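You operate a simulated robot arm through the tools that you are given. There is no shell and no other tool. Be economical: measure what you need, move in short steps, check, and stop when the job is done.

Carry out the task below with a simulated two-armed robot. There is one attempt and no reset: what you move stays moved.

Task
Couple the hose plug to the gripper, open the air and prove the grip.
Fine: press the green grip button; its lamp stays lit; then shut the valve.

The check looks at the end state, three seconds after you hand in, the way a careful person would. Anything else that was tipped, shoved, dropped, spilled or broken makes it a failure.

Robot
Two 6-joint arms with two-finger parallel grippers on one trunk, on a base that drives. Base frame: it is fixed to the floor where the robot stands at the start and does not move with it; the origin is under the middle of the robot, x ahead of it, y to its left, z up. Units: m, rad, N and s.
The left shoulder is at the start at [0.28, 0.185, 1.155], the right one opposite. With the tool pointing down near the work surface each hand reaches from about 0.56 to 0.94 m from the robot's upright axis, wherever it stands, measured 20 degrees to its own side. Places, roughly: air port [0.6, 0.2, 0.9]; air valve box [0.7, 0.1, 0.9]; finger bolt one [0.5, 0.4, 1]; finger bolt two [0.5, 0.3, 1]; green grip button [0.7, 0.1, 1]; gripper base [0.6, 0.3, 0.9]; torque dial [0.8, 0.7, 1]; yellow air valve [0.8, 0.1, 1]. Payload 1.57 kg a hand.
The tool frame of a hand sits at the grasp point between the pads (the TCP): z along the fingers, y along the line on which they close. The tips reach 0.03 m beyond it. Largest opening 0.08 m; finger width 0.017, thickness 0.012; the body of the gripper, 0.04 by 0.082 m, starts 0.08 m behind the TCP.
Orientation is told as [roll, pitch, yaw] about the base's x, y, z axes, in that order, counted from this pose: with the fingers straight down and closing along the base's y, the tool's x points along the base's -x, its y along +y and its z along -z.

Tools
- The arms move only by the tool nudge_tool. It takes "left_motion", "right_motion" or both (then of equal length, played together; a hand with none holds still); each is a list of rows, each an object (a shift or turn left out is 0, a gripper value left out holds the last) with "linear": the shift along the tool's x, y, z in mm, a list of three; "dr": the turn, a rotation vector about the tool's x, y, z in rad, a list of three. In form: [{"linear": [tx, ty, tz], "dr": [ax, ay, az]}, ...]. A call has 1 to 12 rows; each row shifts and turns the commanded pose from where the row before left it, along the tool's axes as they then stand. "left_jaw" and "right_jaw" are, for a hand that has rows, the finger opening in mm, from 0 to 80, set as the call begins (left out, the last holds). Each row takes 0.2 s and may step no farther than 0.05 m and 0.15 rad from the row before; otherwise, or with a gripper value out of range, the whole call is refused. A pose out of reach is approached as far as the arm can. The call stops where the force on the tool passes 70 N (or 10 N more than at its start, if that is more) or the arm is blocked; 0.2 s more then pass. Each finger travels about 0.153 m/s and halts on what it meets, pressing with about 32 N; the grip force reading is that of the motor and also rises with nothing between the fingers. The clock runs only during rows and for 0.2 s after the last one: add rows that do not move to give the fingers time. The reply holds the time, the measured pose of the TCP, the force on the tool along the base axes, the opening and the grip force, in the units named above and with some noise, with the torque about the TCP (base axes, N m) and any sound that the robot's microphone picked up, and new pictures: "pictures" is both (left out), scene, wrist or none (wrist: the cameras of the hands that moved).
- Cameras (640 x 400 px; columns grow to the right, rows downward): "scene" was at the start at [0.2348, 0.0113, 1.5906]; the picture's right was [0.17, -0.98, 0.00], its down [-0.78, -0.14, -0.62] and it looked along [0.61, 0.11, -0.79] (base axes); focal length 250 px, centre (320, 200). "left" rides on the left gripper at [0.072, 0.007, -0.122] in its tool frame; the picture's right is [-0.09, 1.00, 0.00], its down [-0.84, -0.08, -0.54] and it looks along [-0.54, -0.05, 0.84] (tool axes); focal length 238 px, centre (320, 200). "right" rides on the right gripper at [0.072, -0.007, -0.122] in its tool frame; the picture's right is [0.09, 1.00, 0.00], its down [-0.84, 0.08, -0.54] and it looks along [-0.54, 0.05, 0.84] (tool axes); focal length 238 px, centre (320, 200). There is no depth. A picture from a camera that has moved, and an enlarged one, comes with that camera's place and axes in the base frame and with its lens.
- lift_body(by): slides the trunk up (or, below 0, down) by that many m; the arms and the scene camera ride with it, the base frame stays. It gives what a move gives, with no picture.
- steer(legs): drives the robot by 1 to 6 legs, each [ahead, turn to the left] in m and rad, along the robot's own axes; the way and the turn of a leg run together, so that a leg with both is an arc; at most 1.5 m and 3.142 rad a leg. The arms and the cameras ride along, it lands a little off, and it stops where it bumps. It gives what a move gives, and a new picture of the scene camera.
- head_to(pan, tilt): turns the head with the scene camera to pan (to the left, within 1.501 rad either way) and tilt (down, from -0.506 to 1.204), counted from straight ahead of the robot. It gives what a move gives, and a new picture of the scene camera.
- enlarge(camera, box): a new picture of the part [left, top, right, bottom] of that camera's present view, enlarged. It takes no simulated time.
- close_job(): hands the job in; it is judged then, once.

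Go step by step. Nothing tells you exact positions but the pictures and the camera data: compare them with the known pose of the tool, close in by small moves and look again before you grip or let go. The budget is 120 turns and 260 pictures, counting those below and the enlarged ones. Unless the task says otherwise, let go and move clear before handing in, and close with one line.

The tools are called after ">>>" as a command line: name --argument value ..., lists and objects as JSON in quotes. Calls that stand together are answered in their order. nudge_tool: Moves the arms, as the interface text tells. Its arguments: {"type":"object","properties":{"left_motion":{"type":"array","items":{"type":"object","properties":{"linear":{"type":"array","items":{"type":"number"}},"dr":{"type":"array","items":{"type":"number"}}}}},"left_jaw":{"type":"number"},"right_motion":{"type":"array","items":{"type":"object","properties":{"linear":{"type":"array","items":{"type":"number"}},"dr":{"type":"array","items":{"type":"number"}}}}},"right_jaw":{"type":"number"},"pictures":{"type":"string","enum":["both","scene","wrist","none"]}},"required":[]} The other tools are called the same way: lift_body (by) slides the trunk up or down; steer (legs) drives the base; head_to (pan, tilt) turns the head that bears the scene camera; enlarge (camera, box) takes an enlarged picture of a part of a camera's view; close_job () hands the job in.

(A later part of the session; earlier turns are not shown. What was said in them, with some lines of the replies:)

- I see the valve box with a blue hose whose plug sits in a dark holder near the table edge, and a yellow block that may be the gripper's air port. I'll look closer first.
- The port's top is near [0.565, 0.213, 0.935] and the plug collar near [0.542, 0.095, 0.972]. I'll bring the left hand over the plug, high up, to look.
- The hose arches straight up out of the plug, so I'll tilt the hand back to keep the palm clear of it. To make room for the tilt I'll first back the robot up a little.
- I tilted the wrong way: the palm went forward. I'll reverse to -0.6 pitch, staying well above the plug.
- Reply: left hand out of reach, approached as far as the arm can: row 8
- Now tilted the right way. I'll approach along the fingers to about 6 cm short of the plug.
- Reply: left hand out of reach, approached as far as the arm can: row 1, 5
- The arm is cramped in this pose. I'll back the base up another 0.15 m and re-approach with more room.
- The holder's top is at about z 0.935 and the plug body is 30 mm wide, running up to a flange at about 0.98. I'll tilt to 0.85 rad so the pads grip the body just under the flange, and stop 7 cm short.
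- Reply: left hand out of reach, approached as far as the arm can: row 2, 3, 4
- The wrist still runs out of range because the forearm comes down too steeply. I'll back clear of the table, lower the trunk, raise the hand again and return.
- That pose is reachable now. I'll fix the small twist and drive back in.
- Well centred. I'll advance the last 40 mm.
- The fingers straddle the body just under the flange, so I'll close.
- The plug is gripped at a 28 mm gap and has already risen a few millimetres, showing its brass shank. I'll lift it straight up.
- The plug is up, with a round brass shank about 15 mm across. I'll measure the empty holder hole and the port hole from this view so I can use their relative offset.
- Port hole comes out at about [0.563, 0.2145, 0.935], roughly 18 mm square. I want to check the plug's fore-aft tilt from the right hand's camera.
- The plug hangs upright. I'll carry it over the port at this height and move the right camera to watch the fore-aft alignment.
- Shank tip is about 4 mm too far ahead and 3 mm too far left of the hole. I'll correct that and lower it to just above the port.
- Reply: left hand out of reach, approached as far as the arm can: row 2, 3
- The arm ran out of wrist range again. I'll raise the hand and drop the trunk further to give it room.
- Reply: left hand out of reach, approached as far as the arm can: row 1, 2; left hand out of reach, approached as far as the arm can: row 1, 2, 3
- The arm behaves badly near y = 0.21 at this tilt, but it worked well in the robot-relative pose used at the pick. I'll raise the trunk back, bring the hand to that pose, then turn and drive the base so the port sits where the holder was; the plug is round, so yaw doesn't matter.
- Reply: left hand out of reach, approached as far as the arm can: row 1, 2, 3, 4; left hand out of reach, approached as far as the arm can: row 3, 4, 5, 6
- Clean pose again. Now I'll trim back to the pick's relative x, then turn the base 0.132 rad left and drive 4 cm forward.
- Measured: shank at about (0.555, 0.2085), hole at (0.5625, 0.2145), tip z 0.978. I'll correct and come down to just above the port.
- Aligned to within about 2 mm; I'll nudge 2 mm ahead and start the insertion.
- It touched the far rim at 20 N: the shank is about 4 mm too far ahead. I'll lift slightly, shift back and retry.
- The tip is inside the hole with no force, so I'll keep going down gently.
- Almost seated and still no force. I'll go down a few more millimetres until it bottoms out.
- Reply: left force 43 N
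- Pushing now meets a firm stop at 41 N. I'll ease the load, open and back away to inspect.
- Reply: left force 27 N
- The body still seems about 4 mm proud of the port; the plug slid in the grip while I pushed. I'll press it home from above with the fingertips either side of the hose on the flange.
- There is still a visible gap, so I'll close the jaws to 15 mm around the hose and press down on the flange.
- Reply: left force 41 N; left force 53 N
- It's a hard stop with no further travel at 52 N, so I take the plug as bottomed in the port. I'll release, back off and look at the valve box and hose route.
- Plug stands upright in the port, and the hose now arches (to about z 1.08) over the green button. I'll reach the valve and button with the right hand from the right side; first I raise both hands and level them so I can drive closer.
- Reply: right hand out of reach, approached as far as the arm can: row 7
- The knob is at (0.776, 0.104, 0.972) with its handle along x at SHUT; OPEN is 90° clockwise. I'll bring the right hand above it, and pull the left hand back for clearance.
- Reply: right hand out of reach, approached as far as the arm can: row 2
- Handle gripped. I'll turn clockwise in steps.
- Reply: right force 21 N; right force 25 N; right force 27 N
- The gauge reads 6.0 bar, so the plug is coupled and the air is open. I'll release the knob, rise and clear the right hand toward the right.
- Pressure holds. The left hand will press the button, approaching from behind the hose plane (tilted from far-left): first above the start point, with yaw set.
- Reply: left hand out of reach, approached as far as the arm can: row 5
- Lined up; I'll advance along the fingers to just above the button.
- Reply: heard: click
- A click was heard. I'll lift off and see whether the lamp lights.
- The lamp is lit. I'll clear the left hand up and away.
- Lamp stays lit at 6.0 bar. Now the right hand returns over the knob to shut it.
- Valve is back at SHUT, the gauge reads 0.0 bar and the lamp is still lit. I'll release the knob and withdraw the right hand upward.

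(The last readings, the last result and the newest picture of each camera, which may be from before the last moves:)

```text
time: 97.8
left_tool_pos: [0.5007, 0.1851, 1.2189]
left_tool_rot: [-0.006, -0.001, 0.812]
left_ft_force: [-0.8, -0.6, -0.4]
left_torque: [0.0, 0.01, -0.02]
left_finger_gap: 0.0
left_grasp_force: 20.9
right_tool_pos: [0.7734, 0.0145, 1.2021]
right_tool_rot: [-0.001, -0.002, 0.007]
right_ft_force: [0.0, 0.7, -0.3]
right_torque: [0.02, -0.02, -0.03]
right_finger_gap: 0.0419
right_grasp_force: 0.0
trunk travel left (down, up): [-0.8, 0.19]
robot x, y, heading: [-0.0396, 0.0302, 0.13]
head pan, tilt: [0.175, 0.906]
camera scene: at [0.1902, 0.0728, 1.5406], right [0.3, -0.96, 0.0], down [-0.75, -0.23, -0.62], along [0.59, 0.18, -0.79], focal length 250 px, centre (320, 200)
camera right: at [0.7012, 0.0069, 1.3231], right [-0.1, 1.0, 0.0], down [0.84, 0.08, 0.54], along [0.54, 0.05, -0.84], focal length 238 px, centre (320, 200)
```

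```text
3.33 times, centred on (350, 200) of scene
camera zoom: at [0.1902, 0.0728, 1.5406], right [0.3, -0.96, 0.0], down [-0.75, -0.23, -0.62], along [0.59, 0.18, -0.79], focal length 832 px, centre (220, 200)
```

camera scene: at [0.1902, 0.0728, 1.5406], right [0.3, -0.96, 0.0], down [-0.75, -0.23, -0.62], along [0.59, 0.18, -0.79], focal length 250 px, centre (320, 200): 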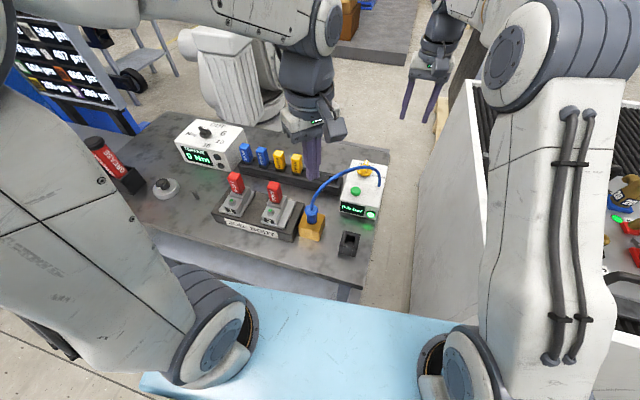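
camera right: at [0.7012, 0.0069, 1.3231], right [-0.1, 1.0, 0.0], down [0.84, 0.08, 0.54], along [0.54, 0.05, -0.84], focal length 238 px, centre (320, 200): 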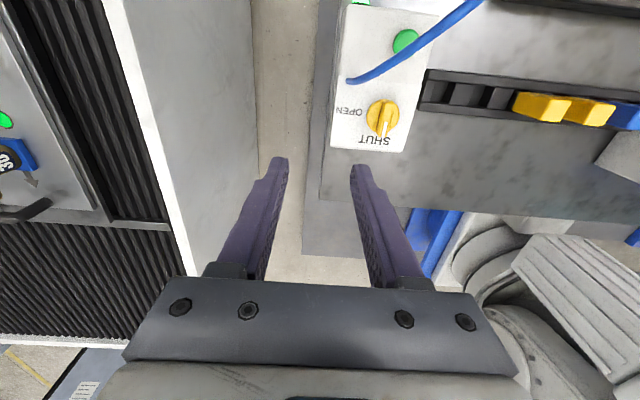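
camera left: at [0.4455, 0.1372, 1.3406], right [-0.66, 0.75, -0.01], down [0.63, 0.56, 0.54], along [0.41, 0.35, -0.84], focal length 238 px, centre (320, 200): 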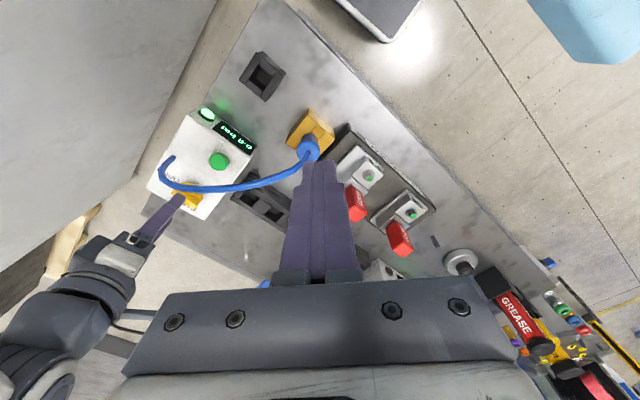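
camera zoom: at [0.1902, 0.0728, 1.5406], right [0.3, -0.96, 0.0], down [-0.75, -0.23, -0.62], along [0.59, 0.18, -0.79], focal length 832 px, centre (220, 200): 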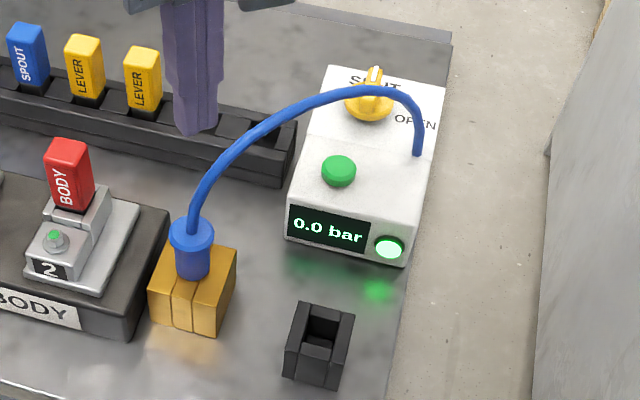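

The plug is in the port, the lamp is lit, the valve is at SHUT with 0.0 bar, both hands are clear and nothing else has moved. I'm handing in.

>>> close_job

```text
The job is handed in.
```

The hose plug is coupled to the gripper's air port. With the valve open the gauge read 6.0 bar, and pressing the green grip button lit its lamp. The valve is now shut at 0.0 bar, the lamp is still lit, and both hands are clear.
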